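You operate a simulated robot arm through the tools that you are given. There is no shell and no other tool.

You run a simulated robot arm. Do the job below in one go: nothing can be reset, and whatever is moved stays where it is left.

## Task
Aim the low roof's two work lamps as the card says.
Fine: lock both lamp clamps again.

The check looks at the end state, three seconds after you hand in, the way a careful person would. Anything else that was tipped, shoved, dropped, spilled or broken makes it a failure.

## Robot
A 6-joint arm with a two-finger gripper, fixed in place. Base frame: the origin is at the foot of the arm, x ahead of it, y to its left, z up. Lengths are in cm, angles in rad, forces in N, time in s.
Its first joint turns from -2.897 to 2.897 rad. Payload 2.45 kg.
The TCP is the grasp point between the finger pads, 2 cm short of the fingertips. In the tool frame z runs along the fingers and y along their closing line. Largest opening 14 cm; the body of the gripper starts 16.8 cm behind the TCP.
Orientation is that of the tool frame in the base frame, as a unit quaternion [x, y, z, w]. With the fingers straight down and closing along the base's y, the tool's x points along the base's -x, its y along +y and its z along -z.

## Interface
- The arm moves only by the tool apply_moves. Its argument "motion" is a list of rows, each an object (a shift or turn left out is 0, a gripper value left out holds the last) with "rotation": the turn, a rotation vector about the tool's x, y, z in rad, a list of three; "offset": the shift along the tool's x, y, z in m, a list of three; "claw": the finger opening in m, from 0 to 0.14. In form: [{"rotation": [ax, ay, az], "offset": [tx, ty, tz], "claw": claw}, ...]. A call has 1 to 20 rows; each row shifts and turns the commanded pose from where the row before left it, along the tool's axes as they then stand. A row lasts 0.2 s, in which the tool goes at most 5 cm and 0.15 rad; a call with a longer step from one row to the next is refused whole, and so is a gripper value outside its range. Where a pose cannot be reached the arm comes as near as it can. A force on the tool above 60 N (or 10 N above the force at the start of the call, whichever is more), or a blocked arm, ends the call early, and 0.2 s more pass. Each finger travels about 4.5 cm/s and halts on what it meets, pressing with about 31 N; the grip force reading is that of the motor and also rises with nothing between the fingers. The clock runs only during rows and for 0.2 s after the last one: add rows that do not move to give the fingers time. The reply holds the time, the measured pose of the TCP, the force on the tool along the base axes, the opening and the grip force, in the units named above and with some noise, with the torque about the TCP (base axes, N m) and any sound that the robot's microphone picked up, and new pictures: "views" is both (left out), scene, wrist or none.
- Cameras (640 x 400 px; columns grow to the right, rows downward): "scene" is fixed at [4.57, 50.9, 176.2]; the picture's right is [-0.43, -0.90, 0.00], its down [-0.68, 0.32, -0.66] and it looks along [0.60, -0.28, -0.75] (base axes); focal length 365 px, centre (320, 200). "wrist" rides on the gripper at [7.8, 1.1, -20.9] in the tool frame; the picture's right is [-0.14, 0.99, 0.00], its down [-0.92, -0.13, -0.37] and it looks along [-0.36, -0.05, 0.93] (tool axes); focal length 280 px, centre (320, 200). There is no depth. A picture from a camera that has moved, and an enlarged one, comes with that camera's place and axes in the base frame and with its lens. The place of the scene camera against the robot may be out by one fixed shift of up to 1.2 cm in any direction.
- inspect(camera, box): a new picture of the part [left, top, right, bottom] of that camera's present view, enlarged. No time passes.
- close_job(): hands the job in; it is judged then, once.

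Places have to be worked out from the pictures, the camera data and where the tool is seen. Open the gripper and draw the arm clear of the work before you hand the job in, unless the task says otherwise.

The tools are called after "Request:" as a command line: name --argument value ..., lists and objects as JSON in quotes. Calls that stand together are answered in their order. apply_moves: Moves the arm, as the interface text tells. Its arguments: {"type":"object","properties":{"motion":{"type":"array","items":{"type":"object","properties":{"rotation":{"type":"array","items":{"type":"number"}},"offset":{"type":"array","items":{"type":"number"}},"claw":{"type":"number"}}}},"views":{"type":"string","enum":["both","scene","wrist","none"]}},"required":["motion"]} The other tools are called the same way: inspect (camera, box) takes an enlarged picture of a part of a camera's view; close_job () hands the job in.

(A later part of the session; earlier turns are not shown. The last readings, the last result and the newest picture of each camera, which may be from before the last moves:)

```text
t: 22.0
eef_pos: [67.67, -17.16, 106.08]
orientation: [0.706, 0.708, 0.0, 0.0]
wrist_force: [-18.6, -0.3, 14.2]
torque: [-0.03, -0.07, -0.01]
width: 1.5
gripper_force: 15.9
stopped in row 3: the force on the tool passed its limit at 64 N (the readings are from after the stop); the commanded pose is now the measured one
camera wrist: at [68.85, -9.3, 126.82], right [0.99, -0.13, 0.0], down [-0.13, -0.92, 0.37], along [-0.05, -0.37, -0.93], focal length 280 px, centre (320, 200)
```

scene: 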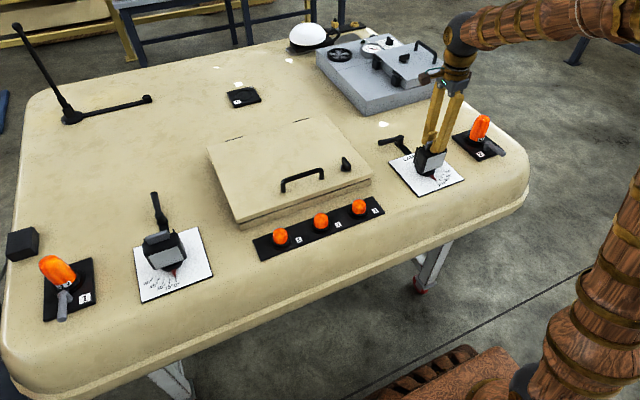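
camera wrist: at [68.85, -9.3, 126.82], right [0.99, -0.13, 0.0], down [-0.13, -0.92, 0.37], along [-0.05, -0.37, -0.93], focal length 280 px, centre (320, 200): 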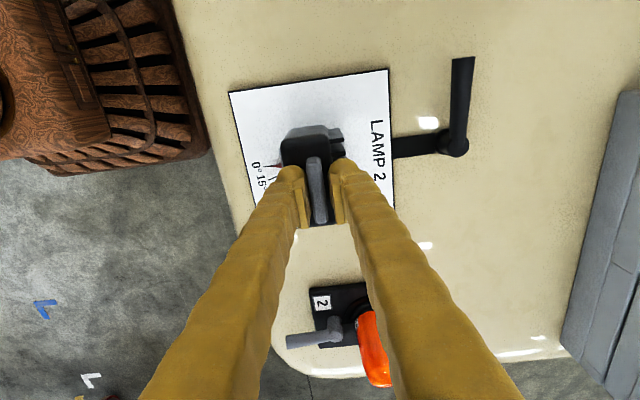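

The fingertips met the lamp head top (14 N upward) and the -x finger reached the handle first. I'll ease up 3 mm and shift 2 mm toward -x to relieve, keeping the grip, then look.

Request:
apply_moves --motion '[{"offset": [0, -0.002, -0.003]}, {}, {}]' --views "wrist"

Request:
inspect --camera "wrist" --box '[240, 100, 390, 240]'

Request:
inspect --camera "scene" --box '[400, 80, 480, 200]'

```text
t: 22.8
eef_pos: [67.56, -17.17, 106.23]
orientation: [0.706, 0.708, 0.0, 0.0]
wrist_force: [-13.4, -7.2, -32.9]
torque: [-0.08, 0.08, 0.01]
width: 1.12
gripper_force: 38.1
camera wrist: at [68.69, -9.23, 127.08], right [0.99, -0.13, 0.0], down [-0.13, -0.92, 0.37], along [-0.05, -0.37, -0.93], focal length 280 px, centre (320, 200)
```

wrist: 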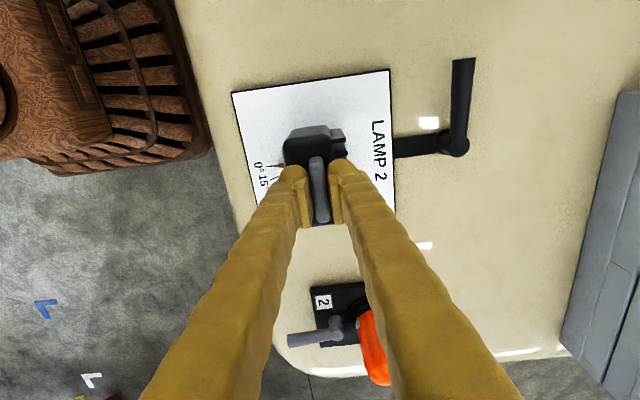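

```text
2.86 times, centred on (315, 170) of wrist
camera zoom: at [68.69, -9.23, 127.08], right [0.99, -0.13, 0.0], down [-0.13, -0.92, 0.37], along [-0.05, -0.37, -0.93], focal length 801 px, centre (334, 286)
```

zoom: 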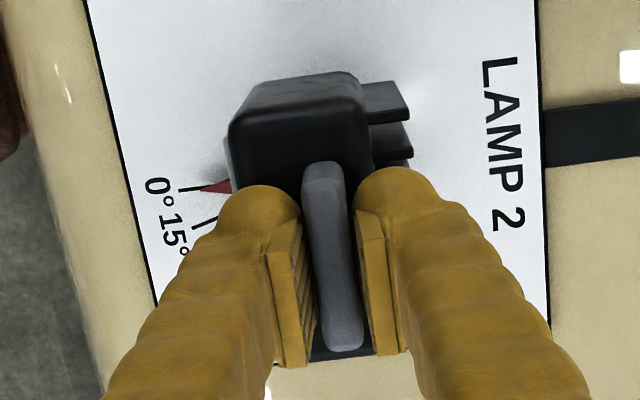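

```text
3.33 times, centred on (440, 140) of scene
camera zoom: at [4.57, 50.9, 176.2], right [-0.43, -0.9, 0.0], down [-0.68, 0.32, -0.66], along [0.6, -0.28, -0.75], focal length 1217 px, centre (-80, 400)
```

zoom: 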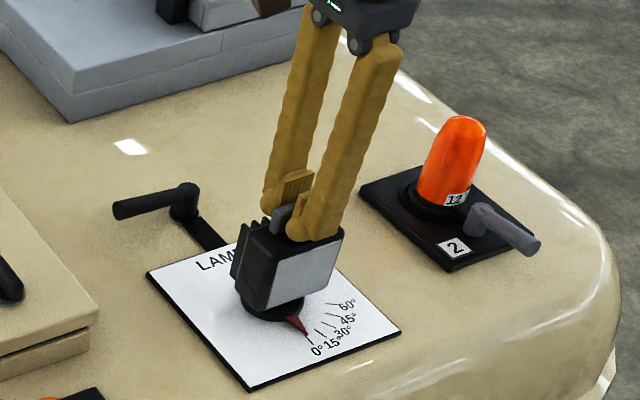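

The handle is firmly gripped (width 1.1 cm, 38 N) but I'm lifting on it with ~33 N. I'll relax down 2 mm and a touch toward -x before rotating.

Request:
apply_moves --motion '[{"offset": [-0.0005, -0.002, 0.002]}, {}]' --views "none"

```text
t: 23.4
eef_pos: [67.49, -17.22, 106.27]
orientation: [0.705, 0.709, 0.002, 0.002]
wrist_force: [4.0, 9.8, 9.5]
torque: [0.25, -0.06, -0.02]
width: 1.13
gripper_force: 37.6
```

Forces are now modest. I'll begin turning the lamp counter-clockwise by 0.3 rad and watch force, torque and the pointer.

Request:
apply_moves --motion '[{"rotation": [0, 0, -0.1]}, {"rotation": [0, 0, -0.1]}, {"rotation": [0, 0, -0.1]}]' --views "both"

Request:
inspect --camera "scene" --box '[400, 100, 480, 200]'

```text
t: 24.2
eef_pos: [67.53, -17.18, 106.15]
orientation: [0.592, 0.806, 0.0, 0.002]
wrist_force: [25.4, 9.5, 36.3]
torque: [0.17, -0.29, -0.13]
width: 1.1
gripper_force: 38.6
camera wrist: at [66.24, -9.29, 126.95], right [0.99, 0.16, 0.01], down [0.15, -0.92, 0.37], along [0.07, -0.37, -0.93], focal length 280 px, centre (320, 200)
```

scene: 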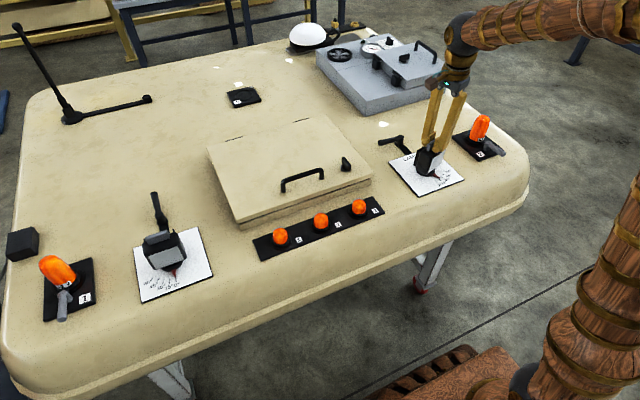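
wrist: 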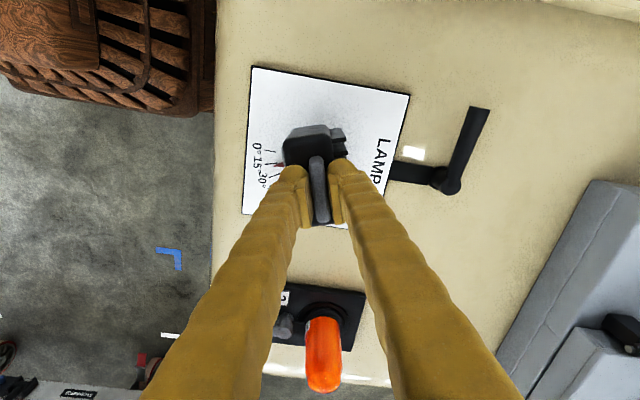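

```text
4.00 times, centred on (440, 150) of scene
camera zoom: at [4.57, 50.9, 176.2], right [-0.43, -0.9, 0.0], down [-0.68, 0.32, -0.66], along [0.6, -0.28, -0.75], focal length 1461 px, centre (-160, 400)
```

zoom: 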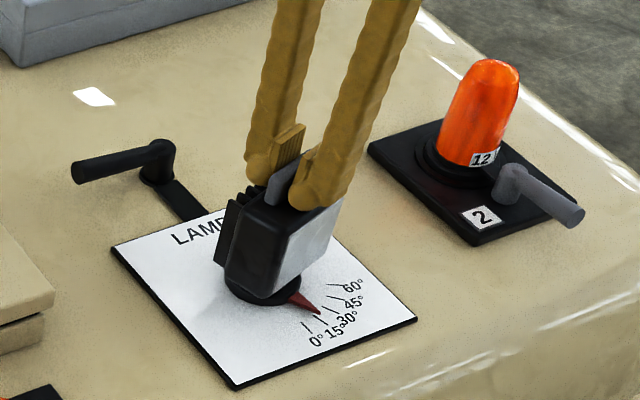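

The lamp follows the tool: pointer at roughly 17-20° after 0.3 rad. I'll relieve the side/vertical load slightly and continue another 0.3 rad.

Request:
apply_moves --motion '[{"offset": [0, 0.0015, -0.002]}, {"rotation": [0, 0, -0.1]}, {"rotation": [0, 0, -0.1]}, {"rotation": [0, 0, -0.1]}]' --views "none"

Request:
inspect --camera "scene" --box '[400, 100, 480, 200]'

Request:
inspect --camera "wrist" --box '[220, 80, 400, 220]'

```text
t: 25.2
eef_pos: [67.55, -17.32, 106.16]
orientation: [0.465, 0.885, 0.0, 0.002]
wrist_force: [29.4, -2.1, 0.5]
torque: [-0.23, -0.45, -0.15]
width: 1.1
gripper_force: 38.0
```

```text
4.00 times, centred on (440, 150) of scene
camera zoom: at [4.57, 50.9, 176.2], right [-0.43, -0.9, 0.0], down [-0.68, 0.32, -0.66], along [0.6, -0.28, -0.75], focal length 1461 px, centre (-160, 400)
```

zoom: 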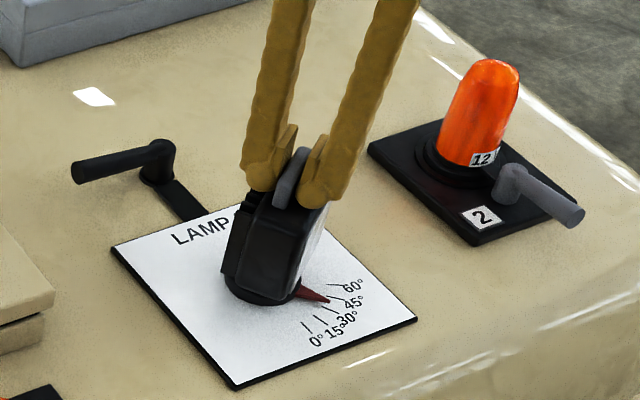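

```text
2.86 times, centred on (310, 150) of wrist
camera zoom: at [64.12, -10.02, 126.95], right [0.89, 0.45, 0.0], down [0.42, -0.83, 0.37], along [0.17, -0.33, -0.93], focal length 801 px, centre (349, 343)
```

zoom: 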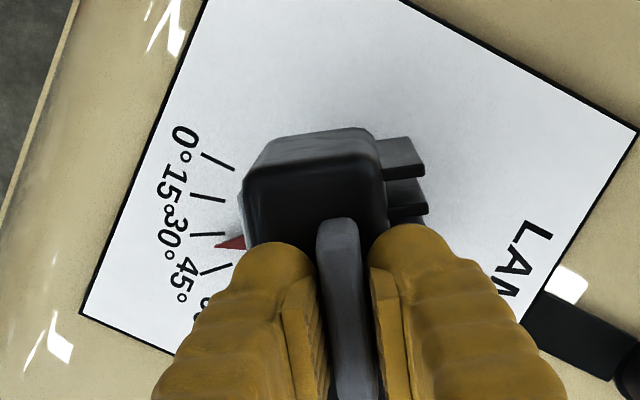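

The pointer sits just past 30° (tool turned ~34°). I'll relieve the +x load and turn the remaining ~0.18 rad.

Request:
apply_moves --motion '[{"offset": [-0.0011, 0.0017, 0]}, {"rotation": [0, 0, -0.09]}, {"rotation": [0, 0, -0.09]}, {}]' --views "none"

Request:
inspect --camera "scene" --box '[410, 140, 470, 200]'

Request:
inspect --camera "wrist" --box '[240, 100, 340, 200]'

```text
t: 26.2
eef_pos: [67.59, -17.03, 106.13]
orientation: [0.383, 0.924, 0.0, -0.001]
wrist_force: [0.1, 12.6, -9.0]
torque: [0.22, 0.05, -0.06]
width: 1.1
gripper_force: 37.9
```

```text
6.67 times, centred on (440, 170) of scene
camera zoom: at [4.57, 50.9, 176.2], right [-0.43, -0.9, 0.0], down [-0.68, 0.32, -0.66], along [0.6, -0.28, -0.75], focal length 2435 px, centre (-480, 400)
```

zoom: 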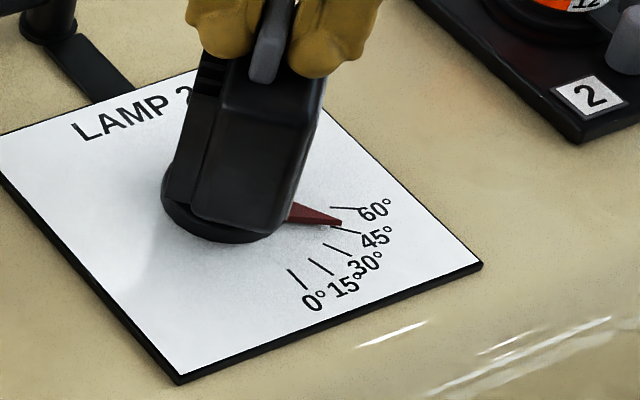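

```text
4.00 times, centred on (290, 150) of wrist
camera zoom: at [62.99, -10.76, 126.96], right [0.8, 0.6, 0.0], down [0.56, -0.74, 0.37], along [0.22, -0.29, -0.93], focal length 1122 px, centre (440, 400)
```

zoom: 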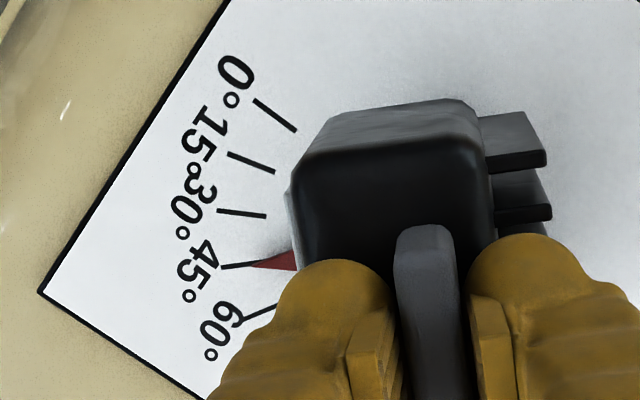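

The tool has turned 44.8° and the pointer lies on the 45° tick in the wrist view. I'll relieve the residual force, open the fingers and lift off to verify.

Request:
apply_moves --motion '[{"offset": [0.0006, 0.0006, 0.0005]}, {"claw": 0.035}, {}, {}, {"offset": [0, 0, -0.03]}, {"offset": [0, 0, -0.05]}, {"offset": [0, 0, -0.05]}]' --views "both"

Request:
inspect --camera "scene" --box '[410, 140, 470, 200]'

Request:
inspect --camera "wrist" --box '[240, 80, 370, 210]'

```text
t: 27.8
eef_pos: [67.84, -17.27, 119.31]
orientation: [0.383, 0.924, 0.0, 0.001]
wrist_force: [0.9, 0.3, 0.4]
torque: [-0.01, 0.03, 0.03]
width: 3.5
gripper_force: 0.1
camera wrist: at [63.28, -10.87, 140.24], right [0.8, 0.6, 0.0], down [0.56, -0.74, 0.37], along [0.22, -0.29, -0.93], focal length 280 px, centre (320, 200)
```

scene: 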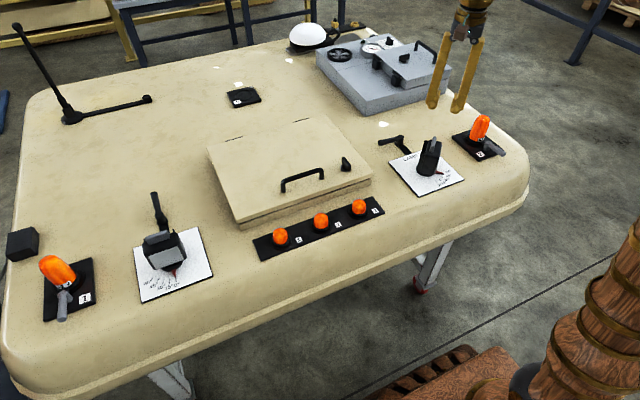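
wrist: 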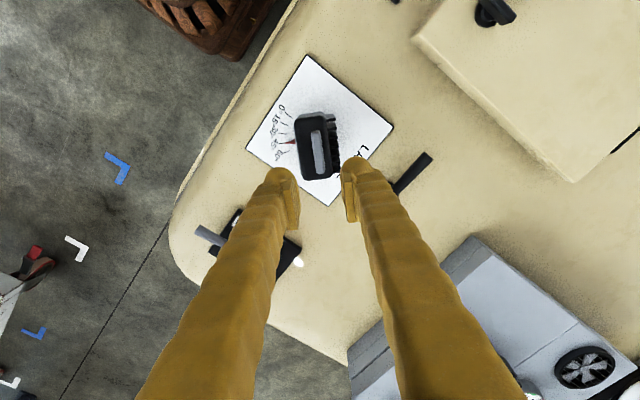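

```text
6.67 times, centred on (440, 170) of scene
camera zoom: at [4.57, 50.9, 176.2], right [-0.43, -0.9, 0.0], down [-0.68, 0.32, -0.66], along [0.6, -0.28, -0.75], focal length 2435 px, centre (-480, 400)
```

zoom: 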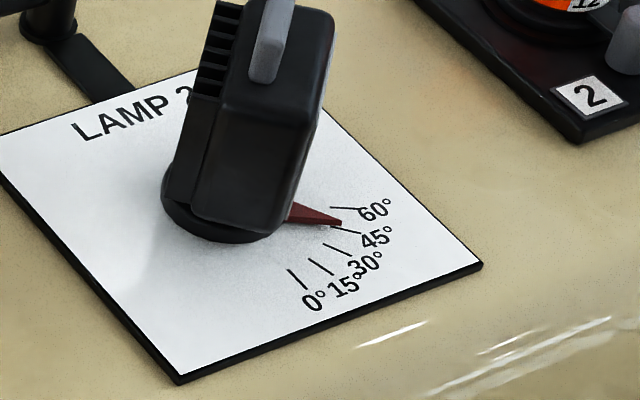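

```text
3.08 times, centred on (305, 145) of wrist
camera zoom: at [63.28, -10.87, 140.24], right [0.8, 0.6, 0.0], down [0.56, -0.74, 0.37], along [0.22, -0.29, -0.93], focal length 863 px, centre (366, 369)
```

zoom: 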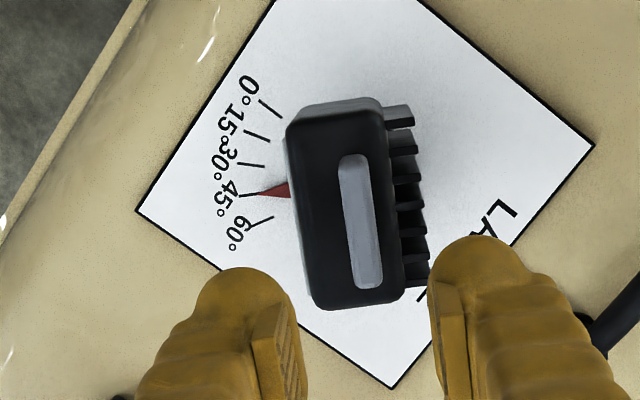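

The lamp stayed put after release. I'll zoom further on the pointer to confirm the 45° reading.

Request:
inspect --camera "wrist" --box '[265, 100, 310, 165]'

Request:
inspect --camera "scene" --box '[430, 160, 460, 190]'

```text
6.15 times, centred on (288, 132) of wrist
camera zoom: at [63.28, -10.87, 140.24], right [0.8, 0.6, 0.0], down [0.56, -0.74, 0.37], along [0.22, -0.29, -0.93], focal length 1726 px, centre (520, 615)
```

zoom: 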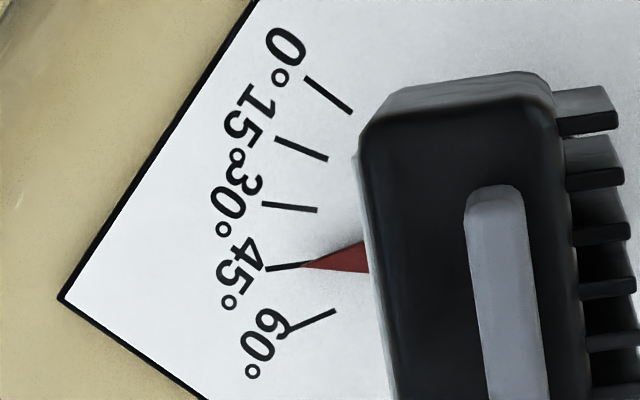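

```text
13.33 times, centred on (445, 175) of scene
camera zoom: at [4.57, 50.9, 176.2], right [-0.43, -0.9, 0.0], down [-0.68, 0.32, -0.66], along [0.6, -0.28, -0.75], focal length 4869 px, centre (-1347, 533)
```

zoom: 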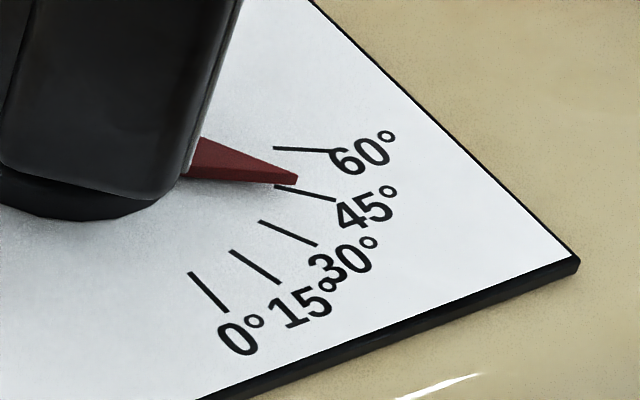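

Lamp 2 reads 45°. Next I'll relock its clamp: rotate the tool counter-clockwise ~2.29 rad here at height so the fork matches the lever (yaw ≈ 1.5), opening to 5 cm.

Request:
apply_moves --motion '[{"rotation": [0, 0, -0.143], "claw": 0.05}, {"rotation": [0, 0, -0.143]}, {"rotation": [0, 0, -0.143]}, {"rotation": [0, 0, -0.143]}, {"rotation": [0, 0, -0.143]}, {"rotation": [0, 0, -0.143]}, {"rotation": [0, 0, -0.143]}, {"rotation": [0, 0, -0.143]}, {"rotation": [0, 0, -0.143]}, {"rotation": [0, 0, -0.143]}, {"rotation": [0, 0, -0.143]}, {"rotation": [0, 0, -0.143]}, {"rotation": [0, 0, -0.143]}, {"rotation": [0, 0, -0.143]}, {"rotation": [0, 0, -0.143]}, {"rotation": [0, 0, -0.143]}]' --views "none"

```text
t: 31.2
eef_pos: [67.68, -17.0, 119.23]
orientation: [-0.682, 0.731, -0.001, 0.001]
wrist_force: [0.2, -0.4, 0.7]
torque: [0.0, 0.03, 0.03]
width: 5.01
gripper_force: 0.1
```

Yaw is 1.50 as wanted. Now I'll move over the lever's outer half at about (82.8, -10.8) and come down to z≈106 to check alignment.

Request:
apply_moves --motion '[{"offset": [-0.0181, -0.0366, 0]}, {"offset": [-0.0181, -0.0366, 0]}, {"offset": [-0.0181, -0.0366, 0]}, {"offset": [-0.0181, -0.0366, 0]}, {"offset": [0, 0, 0.045]}, {"offset": [0, 0, 0.045]}, {"offset": [0, 0, 0.04]}]' --views "both"

Request:
inspect --camera "wrist" --box '[240, 60, 400, 260]'

```text
t: 32.8
eef_pos: [83.18, -10.61, 106.05]
orientation: [-0.681, 0.732, -0.001, 0.001]
wrist_force: [-0.2, 0.4, -0.1]
torque: [0.0, 0.02, 0.0]
width: 5.02
gripper_force: 0.1
camera wrist: at [81.49, -18.35, 126.84], right [-0.98, 0.21, 0.0], down [0.19, 0.91, 0.37], along [0.08, 0.36, -0.93], focal length 280 px, centre (320, 200)
```

scene: 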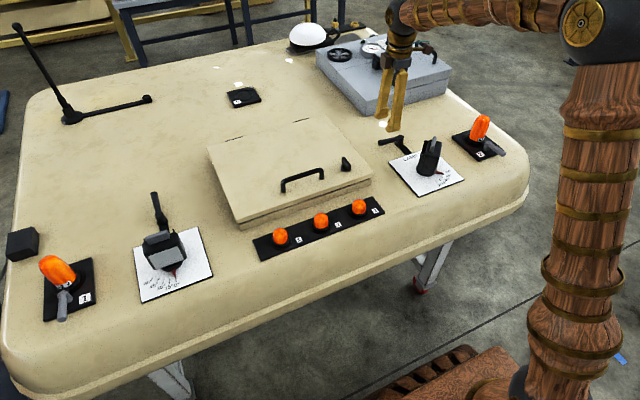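
wrist: 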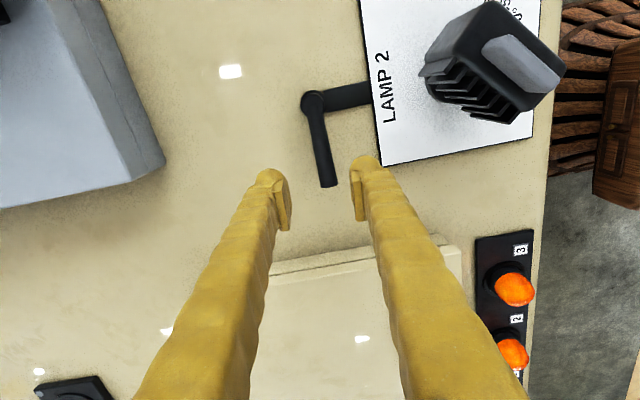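

```text
2.00 times, centred on (320, 160) of wrist
camera zoom: at [81.49, -18.35, 126.84], right [-0.98, 0.21, 0.0], down [0.19, 0.91, 0.37], along [0.08, 0.36, -0.93], focal length 561 px, centre (320, 280)
```

zoom: 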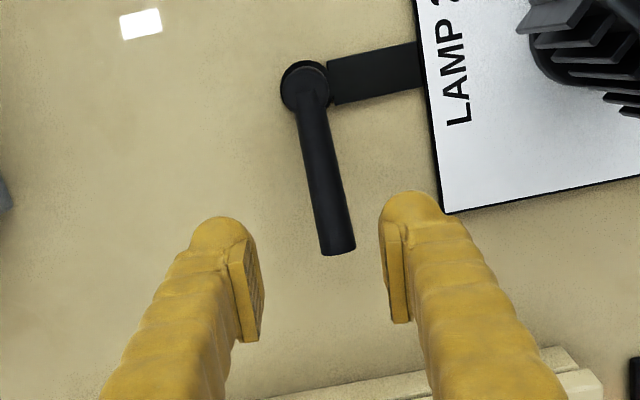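

The lever stands at 90° with its end at (82.7, -8.3) and hub at (82.75, -17.2). I'll shift 4 mm, lower astride it, and narrow the fork to 2.8 cm.

Request:
apply_moves --motion '[{"offset": [0.003, 0.0035, 0.03]}, {"offset": [0, 0, 0.03]}, {"offset": [0, 0, 0.037]}, {"claw": 0.028}, {}, {}]' --views "wrist"

```text
t: 34.2
eef_pos: [82.72, -11.12, 96.5]
orientation: [-0.681, 0.732, -0.001, 0.002]
wrist_force: [0.1, 0.2, -0.3]
torque: [0.04, 0.01, 0.0]
width: 2.8
gripper_force: 0.1
camera wrist: at [81.15, -18.71, 117.3], right [-0.98, 0.21, 0.0], down [0.19, 0.91, 0.37], along [0.08, 0.36, -0.93], focal length 280 px, centre (320, 200)
```

wrist: 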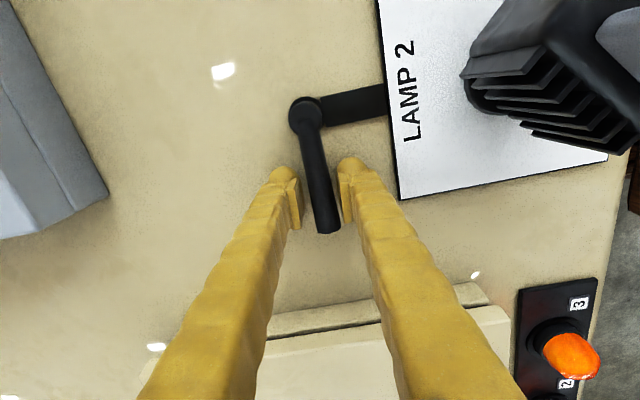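

The fork is around the lever. I'll swing it clockwise about the hub in 0.1 rad steps toward the locked direction (+x).

Request:
apply_moves --motion '[{"offset": [0.0003, -0.006, 0], "rotation": [0, 0, 0.1]}, {"offset": [0.0003, -0.006, 0], "rotation": [0, 0, 0.1]}, {"offset": [0.0003, -0.006, 0], "rotation": [0, 0, 0.1]}, {"offset": [0.0003, -0.006, 0], "rotation": [0, 0, 0.1]}, {"offset": [0.0003, -0.006, 0], "rotation": [0, 0, 0.1]}, {"offset": [0.0003, -0.006, 0], "rotation": [0, 0, 0.1]}, {"offset": [0.0003, -0.006, 0], "rotation": [0, 0, 0.1]}]' --views "wrist"

Request:
apply_moves --motion '[{"offset": [0.0003, -0.006, 0], "rotation": [0, 0, 0.1]}, {"offset": [0.0003, -0.006, 0], "rotation": [0, 0, 0.1]}, {"offset": [0.0003, -0.006, 0], "rotation": [0, 0, 0.1]}, {"offset": [0.0003, -0.006, 0], "rotation": [0, 0, 0.1]}, {"offset": [0.0003, -0.006, 0], "rotation": [0, 0, 0.1]}, {"offset": [0.0003, -0.006, 0], "rotation": [0, 0, 0.1]}]' --views "wrist"

```text
t: 35.8
eef_pos: [86.23, -12.79, 96.49]
orientation: [-0.388, 0.921, -0.001, 0.0]
wrist_force: [-0.8, 2.1, -1.0]
torque: [-0.02, -0.01, 0.06]
width: 2.91
gripper_force: 0.6
camera wrist: at [80.09, -17.71, 117.29], right [-0.61, 0.79, 0.0], down [0.73, 0.57, 0.37], along [0.29, 0.23, -0.93], focal length 280 px, centre (320, 200)
```

wrist: 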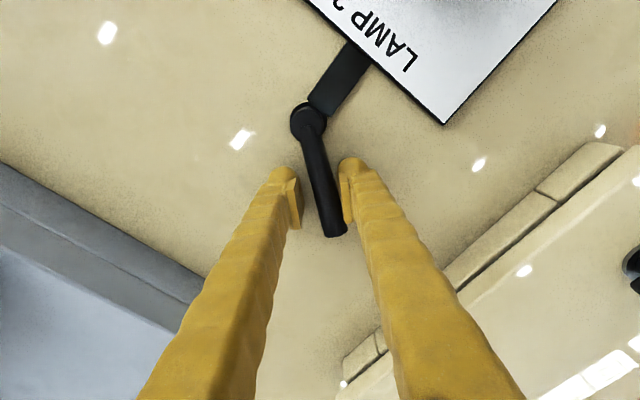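

```text
t: 37.2
eef_pos: [88.1, -16.11, 96.67]
orientation: [-0.099, 0.995, -0.001, 0.001]
wrist_force: [0.2, 1.4, -1.2]
torque: [-0.01, -0.05, 0.04]
width: 2.91
gripper_force: 1.2
camera wrist: at [80.24, -16.46, 117.32], right [-0.06, 1.0, 0.0], down [0.93, 0.06, 0.37], along [0.37, 0.02, -0.93], focal length 280 px, centre (320, 200)
```

wrist: 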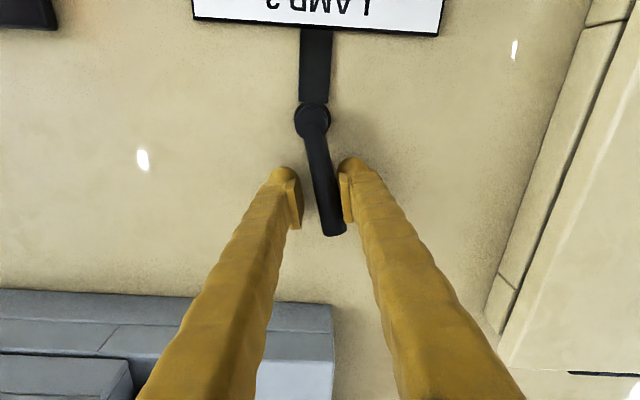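

The lever is still ~0.25 rad short of its locked line and moves lightly. I'll continue in smaller steps until it meets its stop.

Request:
apply_moves --motion '[{"offset": [0.0003, -0.006, 0], "rotation": [0, 0, 0.1]}, {"offset": [0.0003, -0.006, 0], "rotation": [0, 0, 0.1]}, {"offset": [0.0001, -0.003, 0], "rotation": [0, 0, 0.05]}]' --views "wrist"

```text
t: 38.0
eef_pos: [88.08, -17.48, 96.51]
orientation: [0.026, 1.0, 0.001, 0.001]
wrist_force: [-0.5, 2.0, -0.9]
torque: [-0.03, 0.0, 0.0]
width: 2.92
gripper_force: 0.6
camera wrist: at [80.41, -15.91, 117.35], right [0.19, 0.98, 0.0], down [0.91, -0.18, 0.37], along [0.36, -0.07, -0.93], focal length 280 px, centre (320, 200)
```

wrist: 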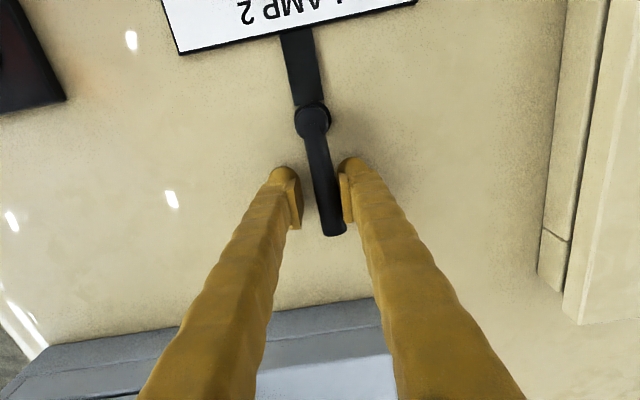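

The lever is now nearly in line with its strip, force still only 2 N. I'll nudge slightly further to feel for the lock stop.

Request:
apply_moves --motion '[{"offset": [0, -0.002, 0], "rotation": [0, 0, 0.02]}, {}]' --views "none"

Request:
apply_moves --motion '[{"offset": [0, -0.002, 0], "rotation": [0, 0, 0.02]}, {}]' --views "wrist"

```text
t: 38.6
eef_pos: [88.05, -17.6, 96.61]
orientation: [0.035, 0.999, 0.0, 0.001]
wrist_force: [-0.2, 3.0, 0.7]
torque: [-0.03, -0.02, 0.03]
width: 2.94
gripper_force: 1.3
```

```text
t: 39.2
eef_pos: [88.03, -17.77, 96.48]
orientation: [0.046, 0.999, -0.001, 0.001]
wrist_force: [0.0, 10.1, -3.7]
torque: [-0.15, 0.08, 0.15]
width: 3.42
gripper_force: 4.8
camera wrist: at [80.42, -16.0, 117.36], right [0.23, 0.97, 0.0], down [0.9, -0.21, 0.37], along [0.36, -0.08, -0.93], focal length 280 px, centre (320, 200)
```

wrist: 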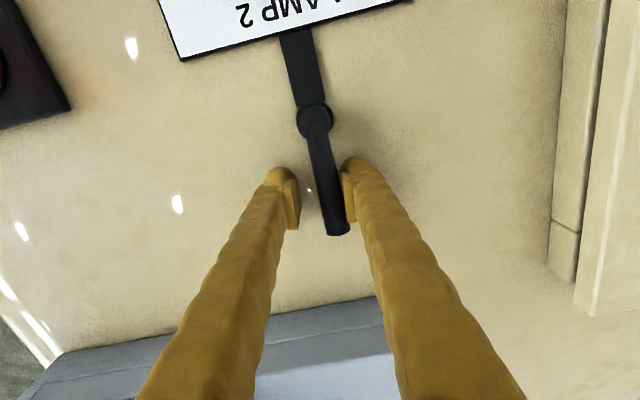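

Resistance is rising (10 N, finger yielding) with the lever in line: that is the lock stop. I'll press a bit more to seat it, then back off, open and lift.

Request:
apply_moves --motion '[{"offset": [0, -0.003, 0], "rotation": [0, 0, 0.02]}, {"offset": [0, -0.003, 0], "rotation": [0, 0, 0.0]}, {}]' --views "none"

Request:
apply_moves --motion '[{"offset": [0, 0.004, 0]}, {"offset": [0, 0.005, 0], "claw": 0.05}, {}, {}, {"offset": [0, 0, -0.04]}, {"offset": [0, 0, -0.05]}, {"offset": [0, 0, -0.05]}, {"offset": [0, 0, -0.05]}]' --views "both"

Request:
inspect --camera "wrist" --box '[240, 0, 400, 220]'

Request:
inspect --camera "scene" --box '[370, 100, 470, 200]'

```text
t: 40.0
eef_pos: [87.89, -18.39, 96.58]
orientation: [0.055, 0.998, 0.0, 0.001]
wrist_force: [-12.3, 30.1, 1.7]
torque: [-0.22, -0.01, 0.82]
width: 4.47
gripper_force: 12.5
```

```text
t: 41.8
eef_pos: [87.81, -17.7, 115.35]
orientation: [0.056, 0.998, 0.0, 0.001]
wrist_force: [-0.2, 0.1, 0.0]
torque: [0.01, 0.04, -0.02]
width: 4.99
gripper_force: 0.0
camera wrist: at [80.27, -15.64, 136.2], right [0.25, 0.97, 0.0], down [0.9, -0.23, 0.37], along [0.36, -0.09, -0.93], focal length 280 px, centre (320, 200)
```

scene: 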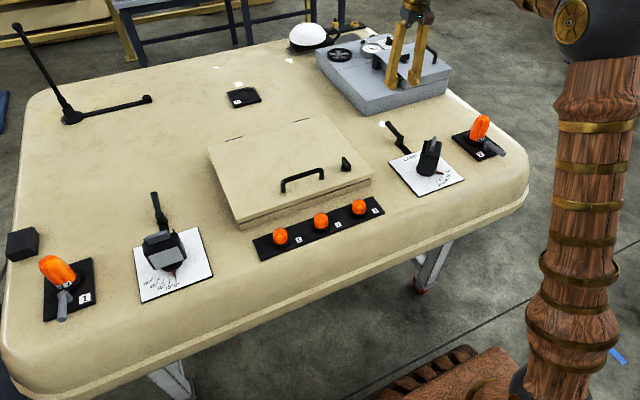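
wrist: 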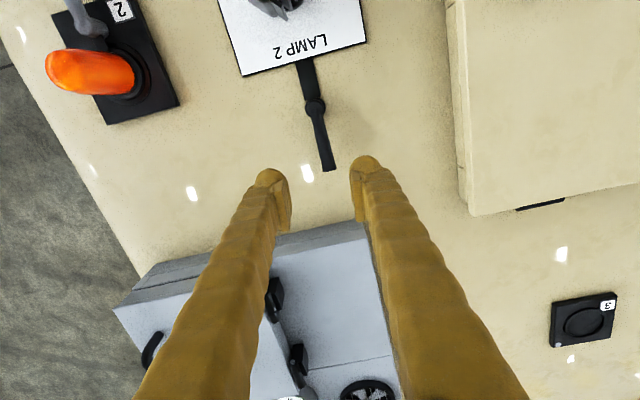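

```text
1.82 times, centred on (320, 110) of wrist
camera zoom: at [80.27, -15.64, 136.2], right [0.25, 0.97, 0.0], down [0.9, -0.23, 0.37], along [0.36, -0.09, -0.93], focal length 510 px, centre (320, 364)
```

zoom: 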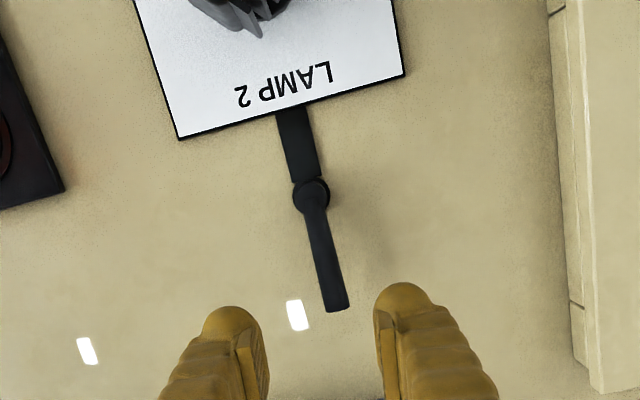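

```text
4.00 times, centred on (420, 150) of scene
camera zoom: at [4.57, 50.9, 176.2], right [-0.43, -0.9, 0.0], down [-0.68, 0.32, -0.66], along [0.6, -0.28, -0.75], focal length 1461 px, centre (-80, 400)
```

zoom: 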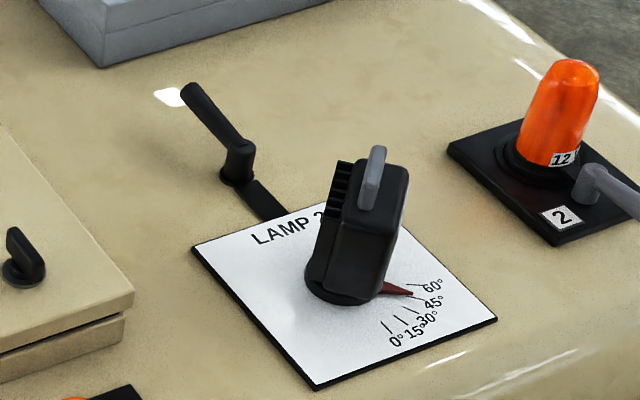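

Lamp 2's lever is back in its original locked line and the pointer still reads 45°. Now I'll straighten the yaw and travel at safe height over to lamp 1, near (72, 62, 118), for a close look.

Request:
apply_moves --motion '[{"rotation": [0, 0, -0.112], "offset": [0, 0, -0.02]}, {"offset": [0.0093, 0.0469, -0.0005]}, {"offset": [0.0093, 0.0469, -0.0005]}, {"offset": [0.0093, 0.0469, -0.0005]}, {"offset": [0.0093, 0.0469, -0.0005]}, {"offset": [0.0093, 0.0469, -0.0005]}, {"offset": [0.0093, 0.0469, -0.0005]}, {"offset": [0.0093, 0.0469, -0.0005]}, {"offset": [0.0093, 0.0469, -0.0005]}, {"offset": [0.0093, 0.0469, -0.0005]}, {"offset": [0.0093, 0.0469, -0.0005]}, {"offset": [0.0093, 0.0469, -0.0005]}, {"offset": [0.0093, 0.0469, -0.0005]}, {"offset": [0.0093, 0.0469, -0.0005]}, {"offset": [0.0093, 0.0469, -0.0005]}, {"offset": [0.0093, 0.0469, -0.0005]}, {"offset": [0.0093, 0.0469, -0.0005]}, {"offset": [0.0093, 0.0469, -0.0005]}]' --views "both"

```text
t: 45.6
eef_pos: [72.54, 62.19, 118.22]
orientation: [0.0, 1.0, 0.0, 0.002]
wrist_force: [0.2, -0.3, 0.8]
torque: [0.07, -0.01, 0.0]
width: 5.01
gripper_force: 0.1
camera wrist: at [64.74, 63.34, 139.05], right [0.14, 0.99, 0.0], down [0.92, -0.13, 0.37], along [0.37, -0.05, -0.93], focal length 280 px, centre (320, 200)
```

scene: 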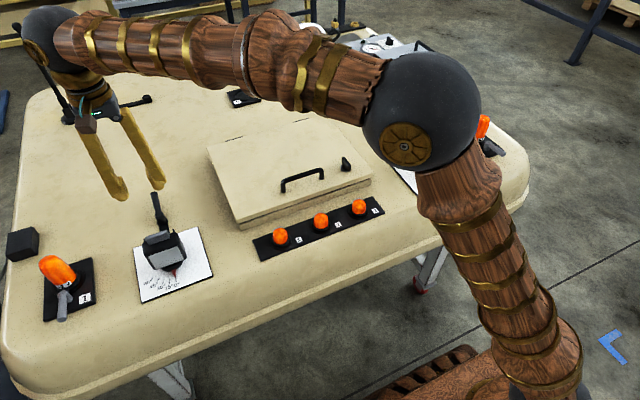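
wrist: 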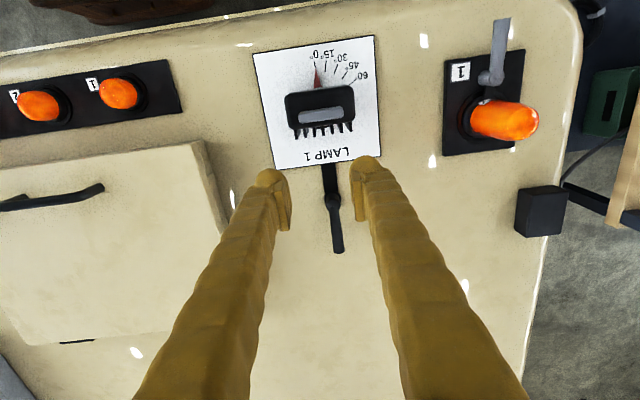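

Request:
inspect --camera "wrist" --box '[240, 30, 400, 170]'

Request:
inspect --camera "wrist" --box '[280, 140, 390, 260]'

```text
2.86 times, centred on (320, 100) of wrist
camera zoom: at [64.74, 63.34, 139.05], right [0.14, 0.99, 0.0], down [0.92, -0.13, 0.37], along [0.37, -0.05, -0.93], focal length 801 px, centre (320, 486)
```

zoom: 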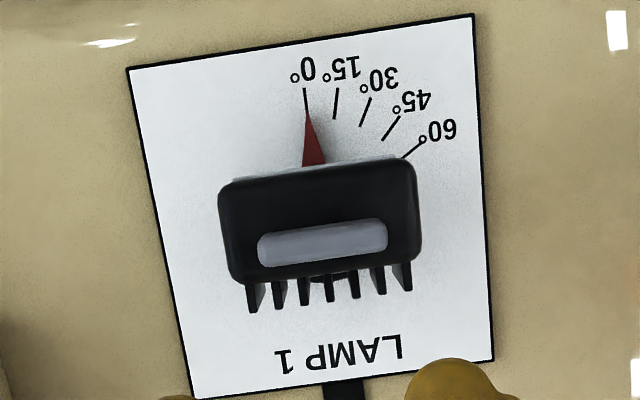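

```text
3.33 times, centred on (335, 200) of wrist
camera zoom: at [64.74, 63.34, 139.05], right [0.14, 0.99, 0.0], down [0.92, -0.13, 0.37], along [0.37, -0.05, -0.93], focal length 935 px, centre (270, 200)
```

zoom: 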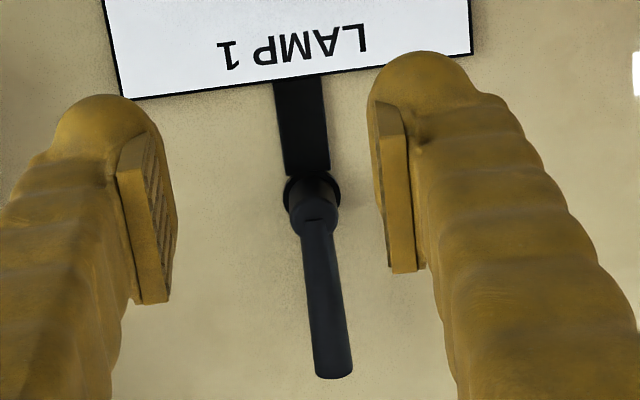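

Lamp 1's lever lies along +x with hub near (82.7, 63.15) and end (92, 63.1); the handle pivot is near (67.7, 63.05). It's beyond straight-down reach (~108 cm), so I'll lean the tool outward 0.42 rad and try moving over the lever at z≈112.

Request:
apply_moves --motion '[{"rotation": [-0.0818, -0.1136, 0]}, {"rotation": [-0.0818, -0.1136, 0]}, {"rotation": [-0.0818, -0.1136, 0]}, {"offset": [-0.0305, -0.0029, 0.0273]}, {"offset": [-0.0305, -0.0029, 0.0273]}, {"offset": [-0.0305, -0.0029, 0.0273]}, {"offset": [-0.0305, -0.0029, 0.0273]}]' --views "both"

```text
t: 47.2
eef_pos: [87.66, 63.5, 112.16]
orientation: [-0.001, 0.978, 0.123, 0.17]
wrist_force: [0.2, 0.8, 1.5]
torque: [-0.02, -0.02, 0.0]
width: 4.98
gripper_force: 0.0
camera wrist: at [73.33, 59.92, 128.75], right [0.09, 0.96, 0.28], down [0.75, -0.25, 0.61], along [0.66, 0.16, -0.74], focal length 280 px, centre (320, 200)
```

scene: 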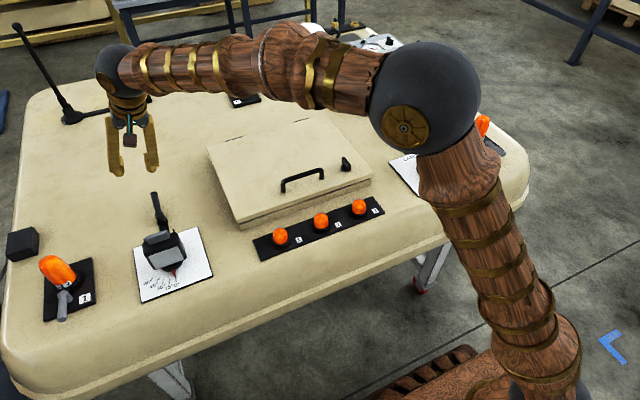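
wrist: 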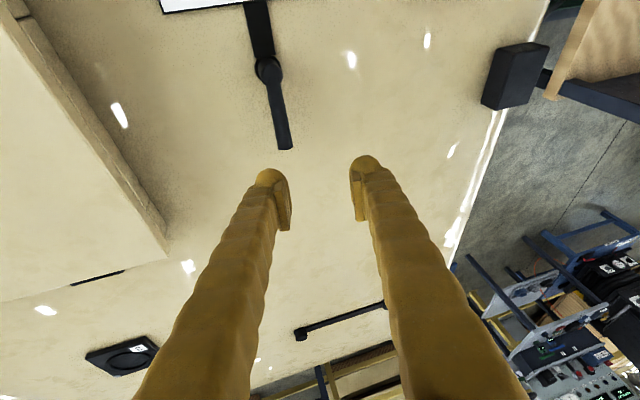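

Reached with no problem; the lever still shows at y≈63.1. I'll go down along the vertical to z≈97 so the fork straddles the lever.

Request:
apply_moves --motion '[{"offset": [0.01, -0.0079, 0.0276]}, {"offset": [0.01, -0.0079, 0.0276]}, {"offset": [0.01, -0.0079, 0.0276]}, {"offset": [0.01, -0.0079, 0.0276]}, {"offset": [0.01, -0.0079, 0.0276]}]' --views "both"

Request:
inspect --camera "scene" --box '[90, 120, 230, 310]'

```text
t: 48.4
eef_pos: [87.3, 63.08, 97.03]
orientation: [-0.001, 0.977, 0.123, 0.172]
wrist_force: [-18.2, -7.4, 29.0]
torque: [-1.15, 0.69, -0.51]
width: 5.13
gripper_force: 0.5
camera wrist: at [73.04, 59.53, 113.66], right [0.09, 0.96, 0.28], down [0.75, -0.25, 0.61], along [0.66, 0.16, -0.74], focal length 280 px, centre (320, 200)
```

scene: 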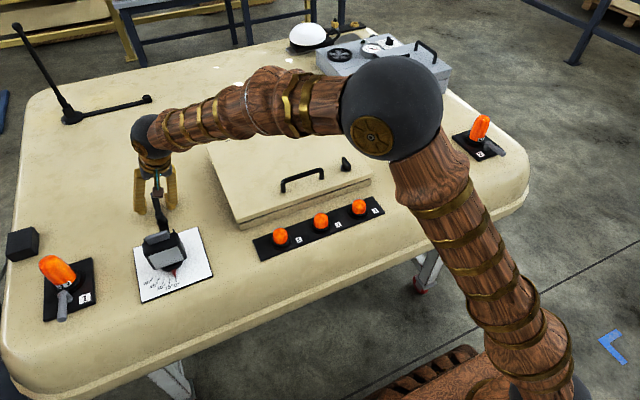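
wrist: 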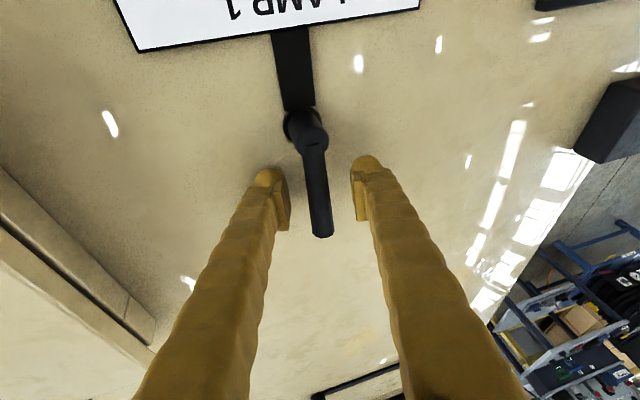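

```text
2.11 times, centred on (160, 215) of scene
camera zoom: at [4.57, 50.9, 176.2], right [-0.43, -0.9, 0.0], down [-0.68, 0.32, -0.66], along [0.6, -0.28, -0.75], focal length 769 px, centre (657, 168)
```

zoom: 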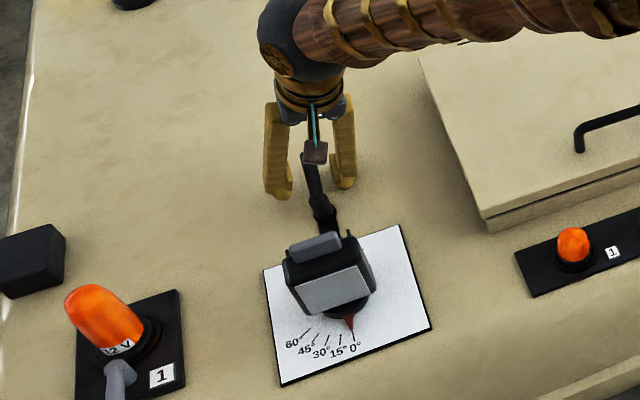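

A fingertip on the -y side is touching the roof (29 N up), since the lean dips that finger. I'll lift 1 cm, narrow the fork to 2.8 cm and reduce the lean by 0.15 rad to see if the pose is still reachable.

Request:
apply_moves --motion '[{"offset": [-0.0033, 0.0024, -0.0091]}, {"rotation": [0.0876, 0.1217, 0], "claw": 0.028}, {}, {}]' --views "wrist"

```text
t: 49.4
eef_pos: [87.42, 63.05, 97.86]
orientation: [-0.001, 0.991, 0.078, 0.11]
wrist_force: [-0.1, 0.3, 0.6]
torque: [0.01, 0.03, 0.02]
width: 2.8
gripper_force: 0.0
camera wrist: at [75.31, 61.03, 116.36], right [0.12, 0.98, 0.18], down [0.82, -0.2, 0.54], along [0.56, 0.09, -0.82], focal length 280 px, centre (320, 200)
```

wrist: 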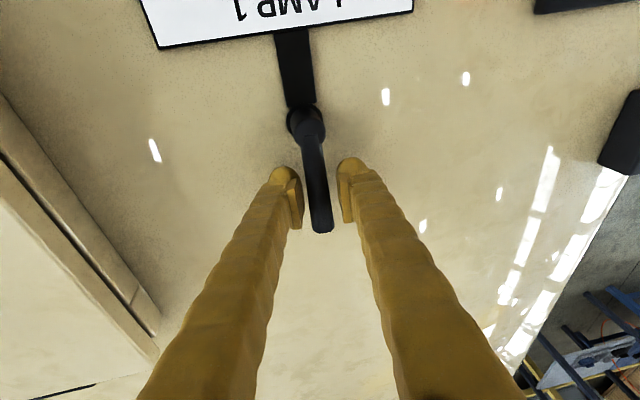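

The pose holds with a lean of only 0.27 rad and no contact. I'll lower ~1 cm onto the lever and test-swing it counter-clockwise by 0.3 rad about the hub.

Request:
apply_moves --motion '[{"offset": [0.0023, -0.0016, 0.0102]}, {}, {"offset": [0.00066, 0.00724, 0.00102], "rotation": [0, 0, -0.15]}, {"offset": [0.00064, 0.00728, 0.00076], "rotation": [0, 0, -0.15]}]' --views "wrist"

```text
t: 50.4
eef_pos: [87.15, 64.35, 96.89]
orientation: [-0.15, 0.979, 0.061, 0.121]
wrist_force: [-0.7, -2.4, -0.1]
torque: [0.06, 0.02, -0.04]
width: 2.93
gripper_force: 0.8
camera wrist: at [75.24, 60.0, 115.01], right [-0.18, 0.98, 0.12], down [0.81, 0.08, 0.58], along [0.56, 0.2, -0.81], focal length 280 px, centre (320, 200)
```

wrist: 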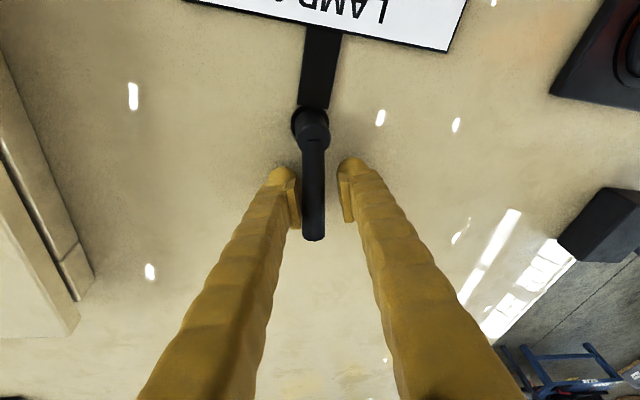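

The lever moves lightly (2.4 N) the same way as lamp 2's. I'll continue the swing.

Request:
apply_moves --motion '[{"offset": [0.00061, 0.0073, 0.00048], "rotation": [0, 0, -0.15]}, {"offset": [0.00058, 0.00732, 0.00019], "rotation": [0, 0, -0.15]}, {"offset": [0.00054, 0.00732, -0.0001], "rotation": [0, 0, -0.15]}, {"offset": [0.0005, 0.00732, -0.00039], "rotation": [0, 0, -0.15]}]' --views "both"

```text
t: 51.4
eef_pos: [85.58, 66.65, 96.76]
orientation: [-0.433, 0.891, 0.023, 0.133]
wrist_force: [1.0, -1.6, -0.4]
torque: [0.01, 0.03, -0.07]
width: 2.9
gripper_force: 1.1
camera wrist: at [75.71, 58.16, 114.82], right [-0.69, 0.72, -0.04], down [0.56, 0.57, 0.6], along [0.46, 0.39, -0.8], focal length 280 px, centre (320, 200)
```

scene: 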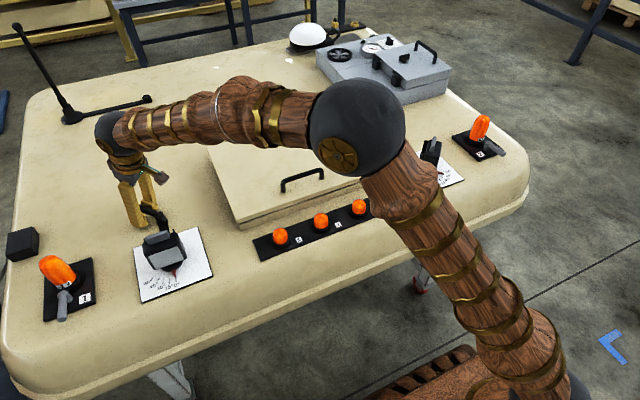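
wrist: 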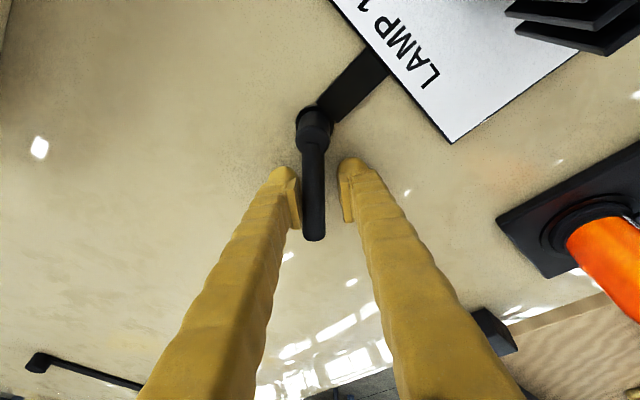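

Still following smoothly, lever at ~0.8 rad. I'll continue to the 90° stop.

Request:
apply_moves --motion '[{"offset": [0.00046, 0.0073, -0.00067], "rotation": [0, 0, -0.15]}, {"offset": [0.00044, 0.00727, -0.00094], "rotation": [0, 0, -0.15]}, {"offset": [0.00042, 0.00724, -0.00119], "rotation": [0, 0, -0.15]}]' --views "none"

Request:
apply_moves --motion '[{"offset": [0.00041, 0.0072, -0.00141], "rotation": [0, 0, -0.15]}, {"offset": [0.00014, 0.0024, -0.0005], "rotation": [0, 0, -0.05]}]' --views "wrist"

```text
t: 52.2
eef_pos: [83.41, 67.76, 96.93]
orientation: [-0.62, 0.773, -0.007, 0.136]
wrist_force: [1.7, 0.2, 0.5]
torque: [0.01, -0.03, -0.01]
width: 2.92
gripper_force: 1.2
```

```text
t: 52.8
eef_pos: [82.64, 67.65, 96.97]
orientation: [-0.694, 0.707, -0.022, 0.134]
wrist_force: [1.5, 0.2, 0.6]
torque: [0.01, -0.01, -0.06]
width: 2.98
gripper_force: 1.0
camera wrist: at [77.04, 56.79, 115.49], right [-0.97, 0.17, -0.19], down [0.04, 0.85, 0.53], along [0.25, 0.5, -0.83], focal length 280 px, centre (320, 200)
```

wrist: 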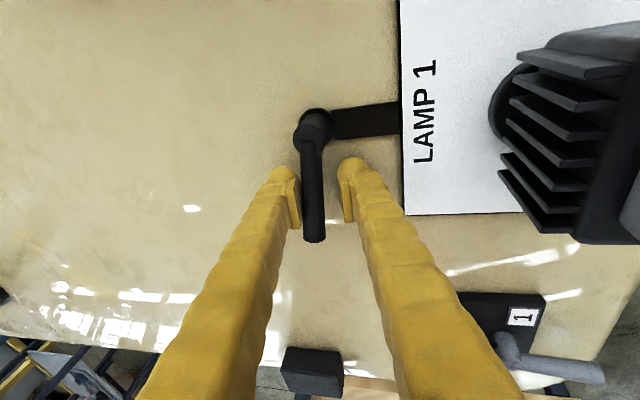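

The lever is close to 90°. I'll nudge a little further to feel the stop.

Request:
apply_moves --motion '[{"offset": [0.0002, 0.0036, -0.0008], "rotation": [0, 0, -0.07]}, {}]' --views "none"

Request:
apply_moves --motion '[{"offset": [0.0002, 0.0026, -0.0006], "rotation": [0, 0, -0.03]}, {}]' --views "wrist"

```text
t: 53.4
eef_pos: [82.27, 67.65, 96.78]
orientation: [0.717, -0.684, 0.026, -0.133]
wrist_force: [1.9, -0.4, 0.6]
torque: [0.08, 0.01, -0.04]
width: 2.9
gripper_force: 1.0
```

```text
t: 54.0
eef_pos: [81.84, 67.59, 96.8]
orientation: [0.728, -0.673, 0.028, -0.132]
wrist_force: [2.2, -0.3, 1.2]
torque: [0.08, 0.0, 0.0]
width: 2.95
gripper_force: 0.9
camera wrist: at [77.17, 56.67, 115.56], right [-0.98, 0.07, -0.21], down [-0.04, 0.86, 0.51], along [0.22, 0.51, -0.83], focal length 280 px, centre (320, 200)
```

wrist: 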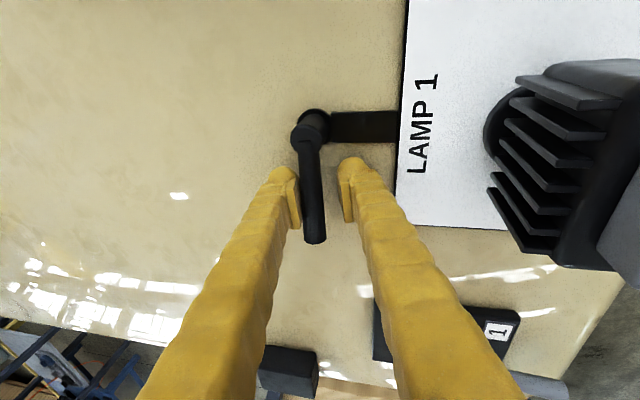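

No stop force yet (2 N); I'll nudge in two more small steps.

Request:
apply_moves --motion '[{"offset": [0.0002, 0.003, -0.0007], "rotation": [0, 0, -0.03]}, {}]' --views "none"

Request:
apply_moves --motion '[{"offset": [0.0002, 0.003, -0.0007], "rotation": [0, 0, -0.03]}, {}]' --views "wrist"

```text
t: 54.6
eef_pos: [81.71, 67.58, 96.87]
orientation: [0.739, -0.661, 0.03, -0.132]
wrist_force: [11.1, -4.0, -0.8]
torque: [0.04, 0.06, -0.27]
width: 3.48
gripper_force: 4.8
```

```text
t: 55.2
eef_pos: [81.32, 67.5, 96.78]
orientation: [0.748, -0.65, 0.032, -0.131]
wrist_force: [21.6, -8.7, 0.6]
torque: [0.01, 0.13, -0.55]
width: 4.1
gripper_force: 9.6
camera wrist: at [77.09, 56.54, 115.7], right [-0.98, 0.02, -0.22], down [-0.1, 0.86, 0.5], along [0.2, 0.51, -0.84], focal length 280 px, centre (320, 200)
```

wrist: 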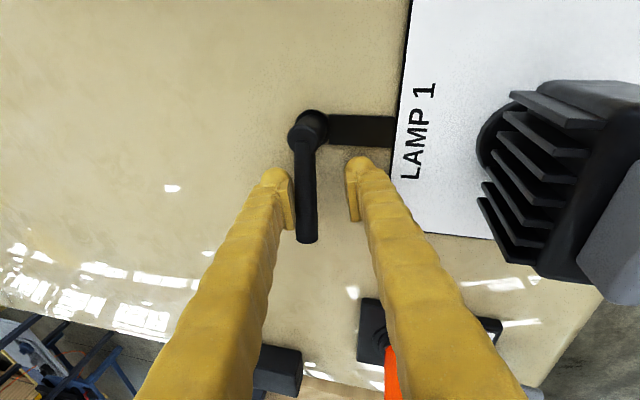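

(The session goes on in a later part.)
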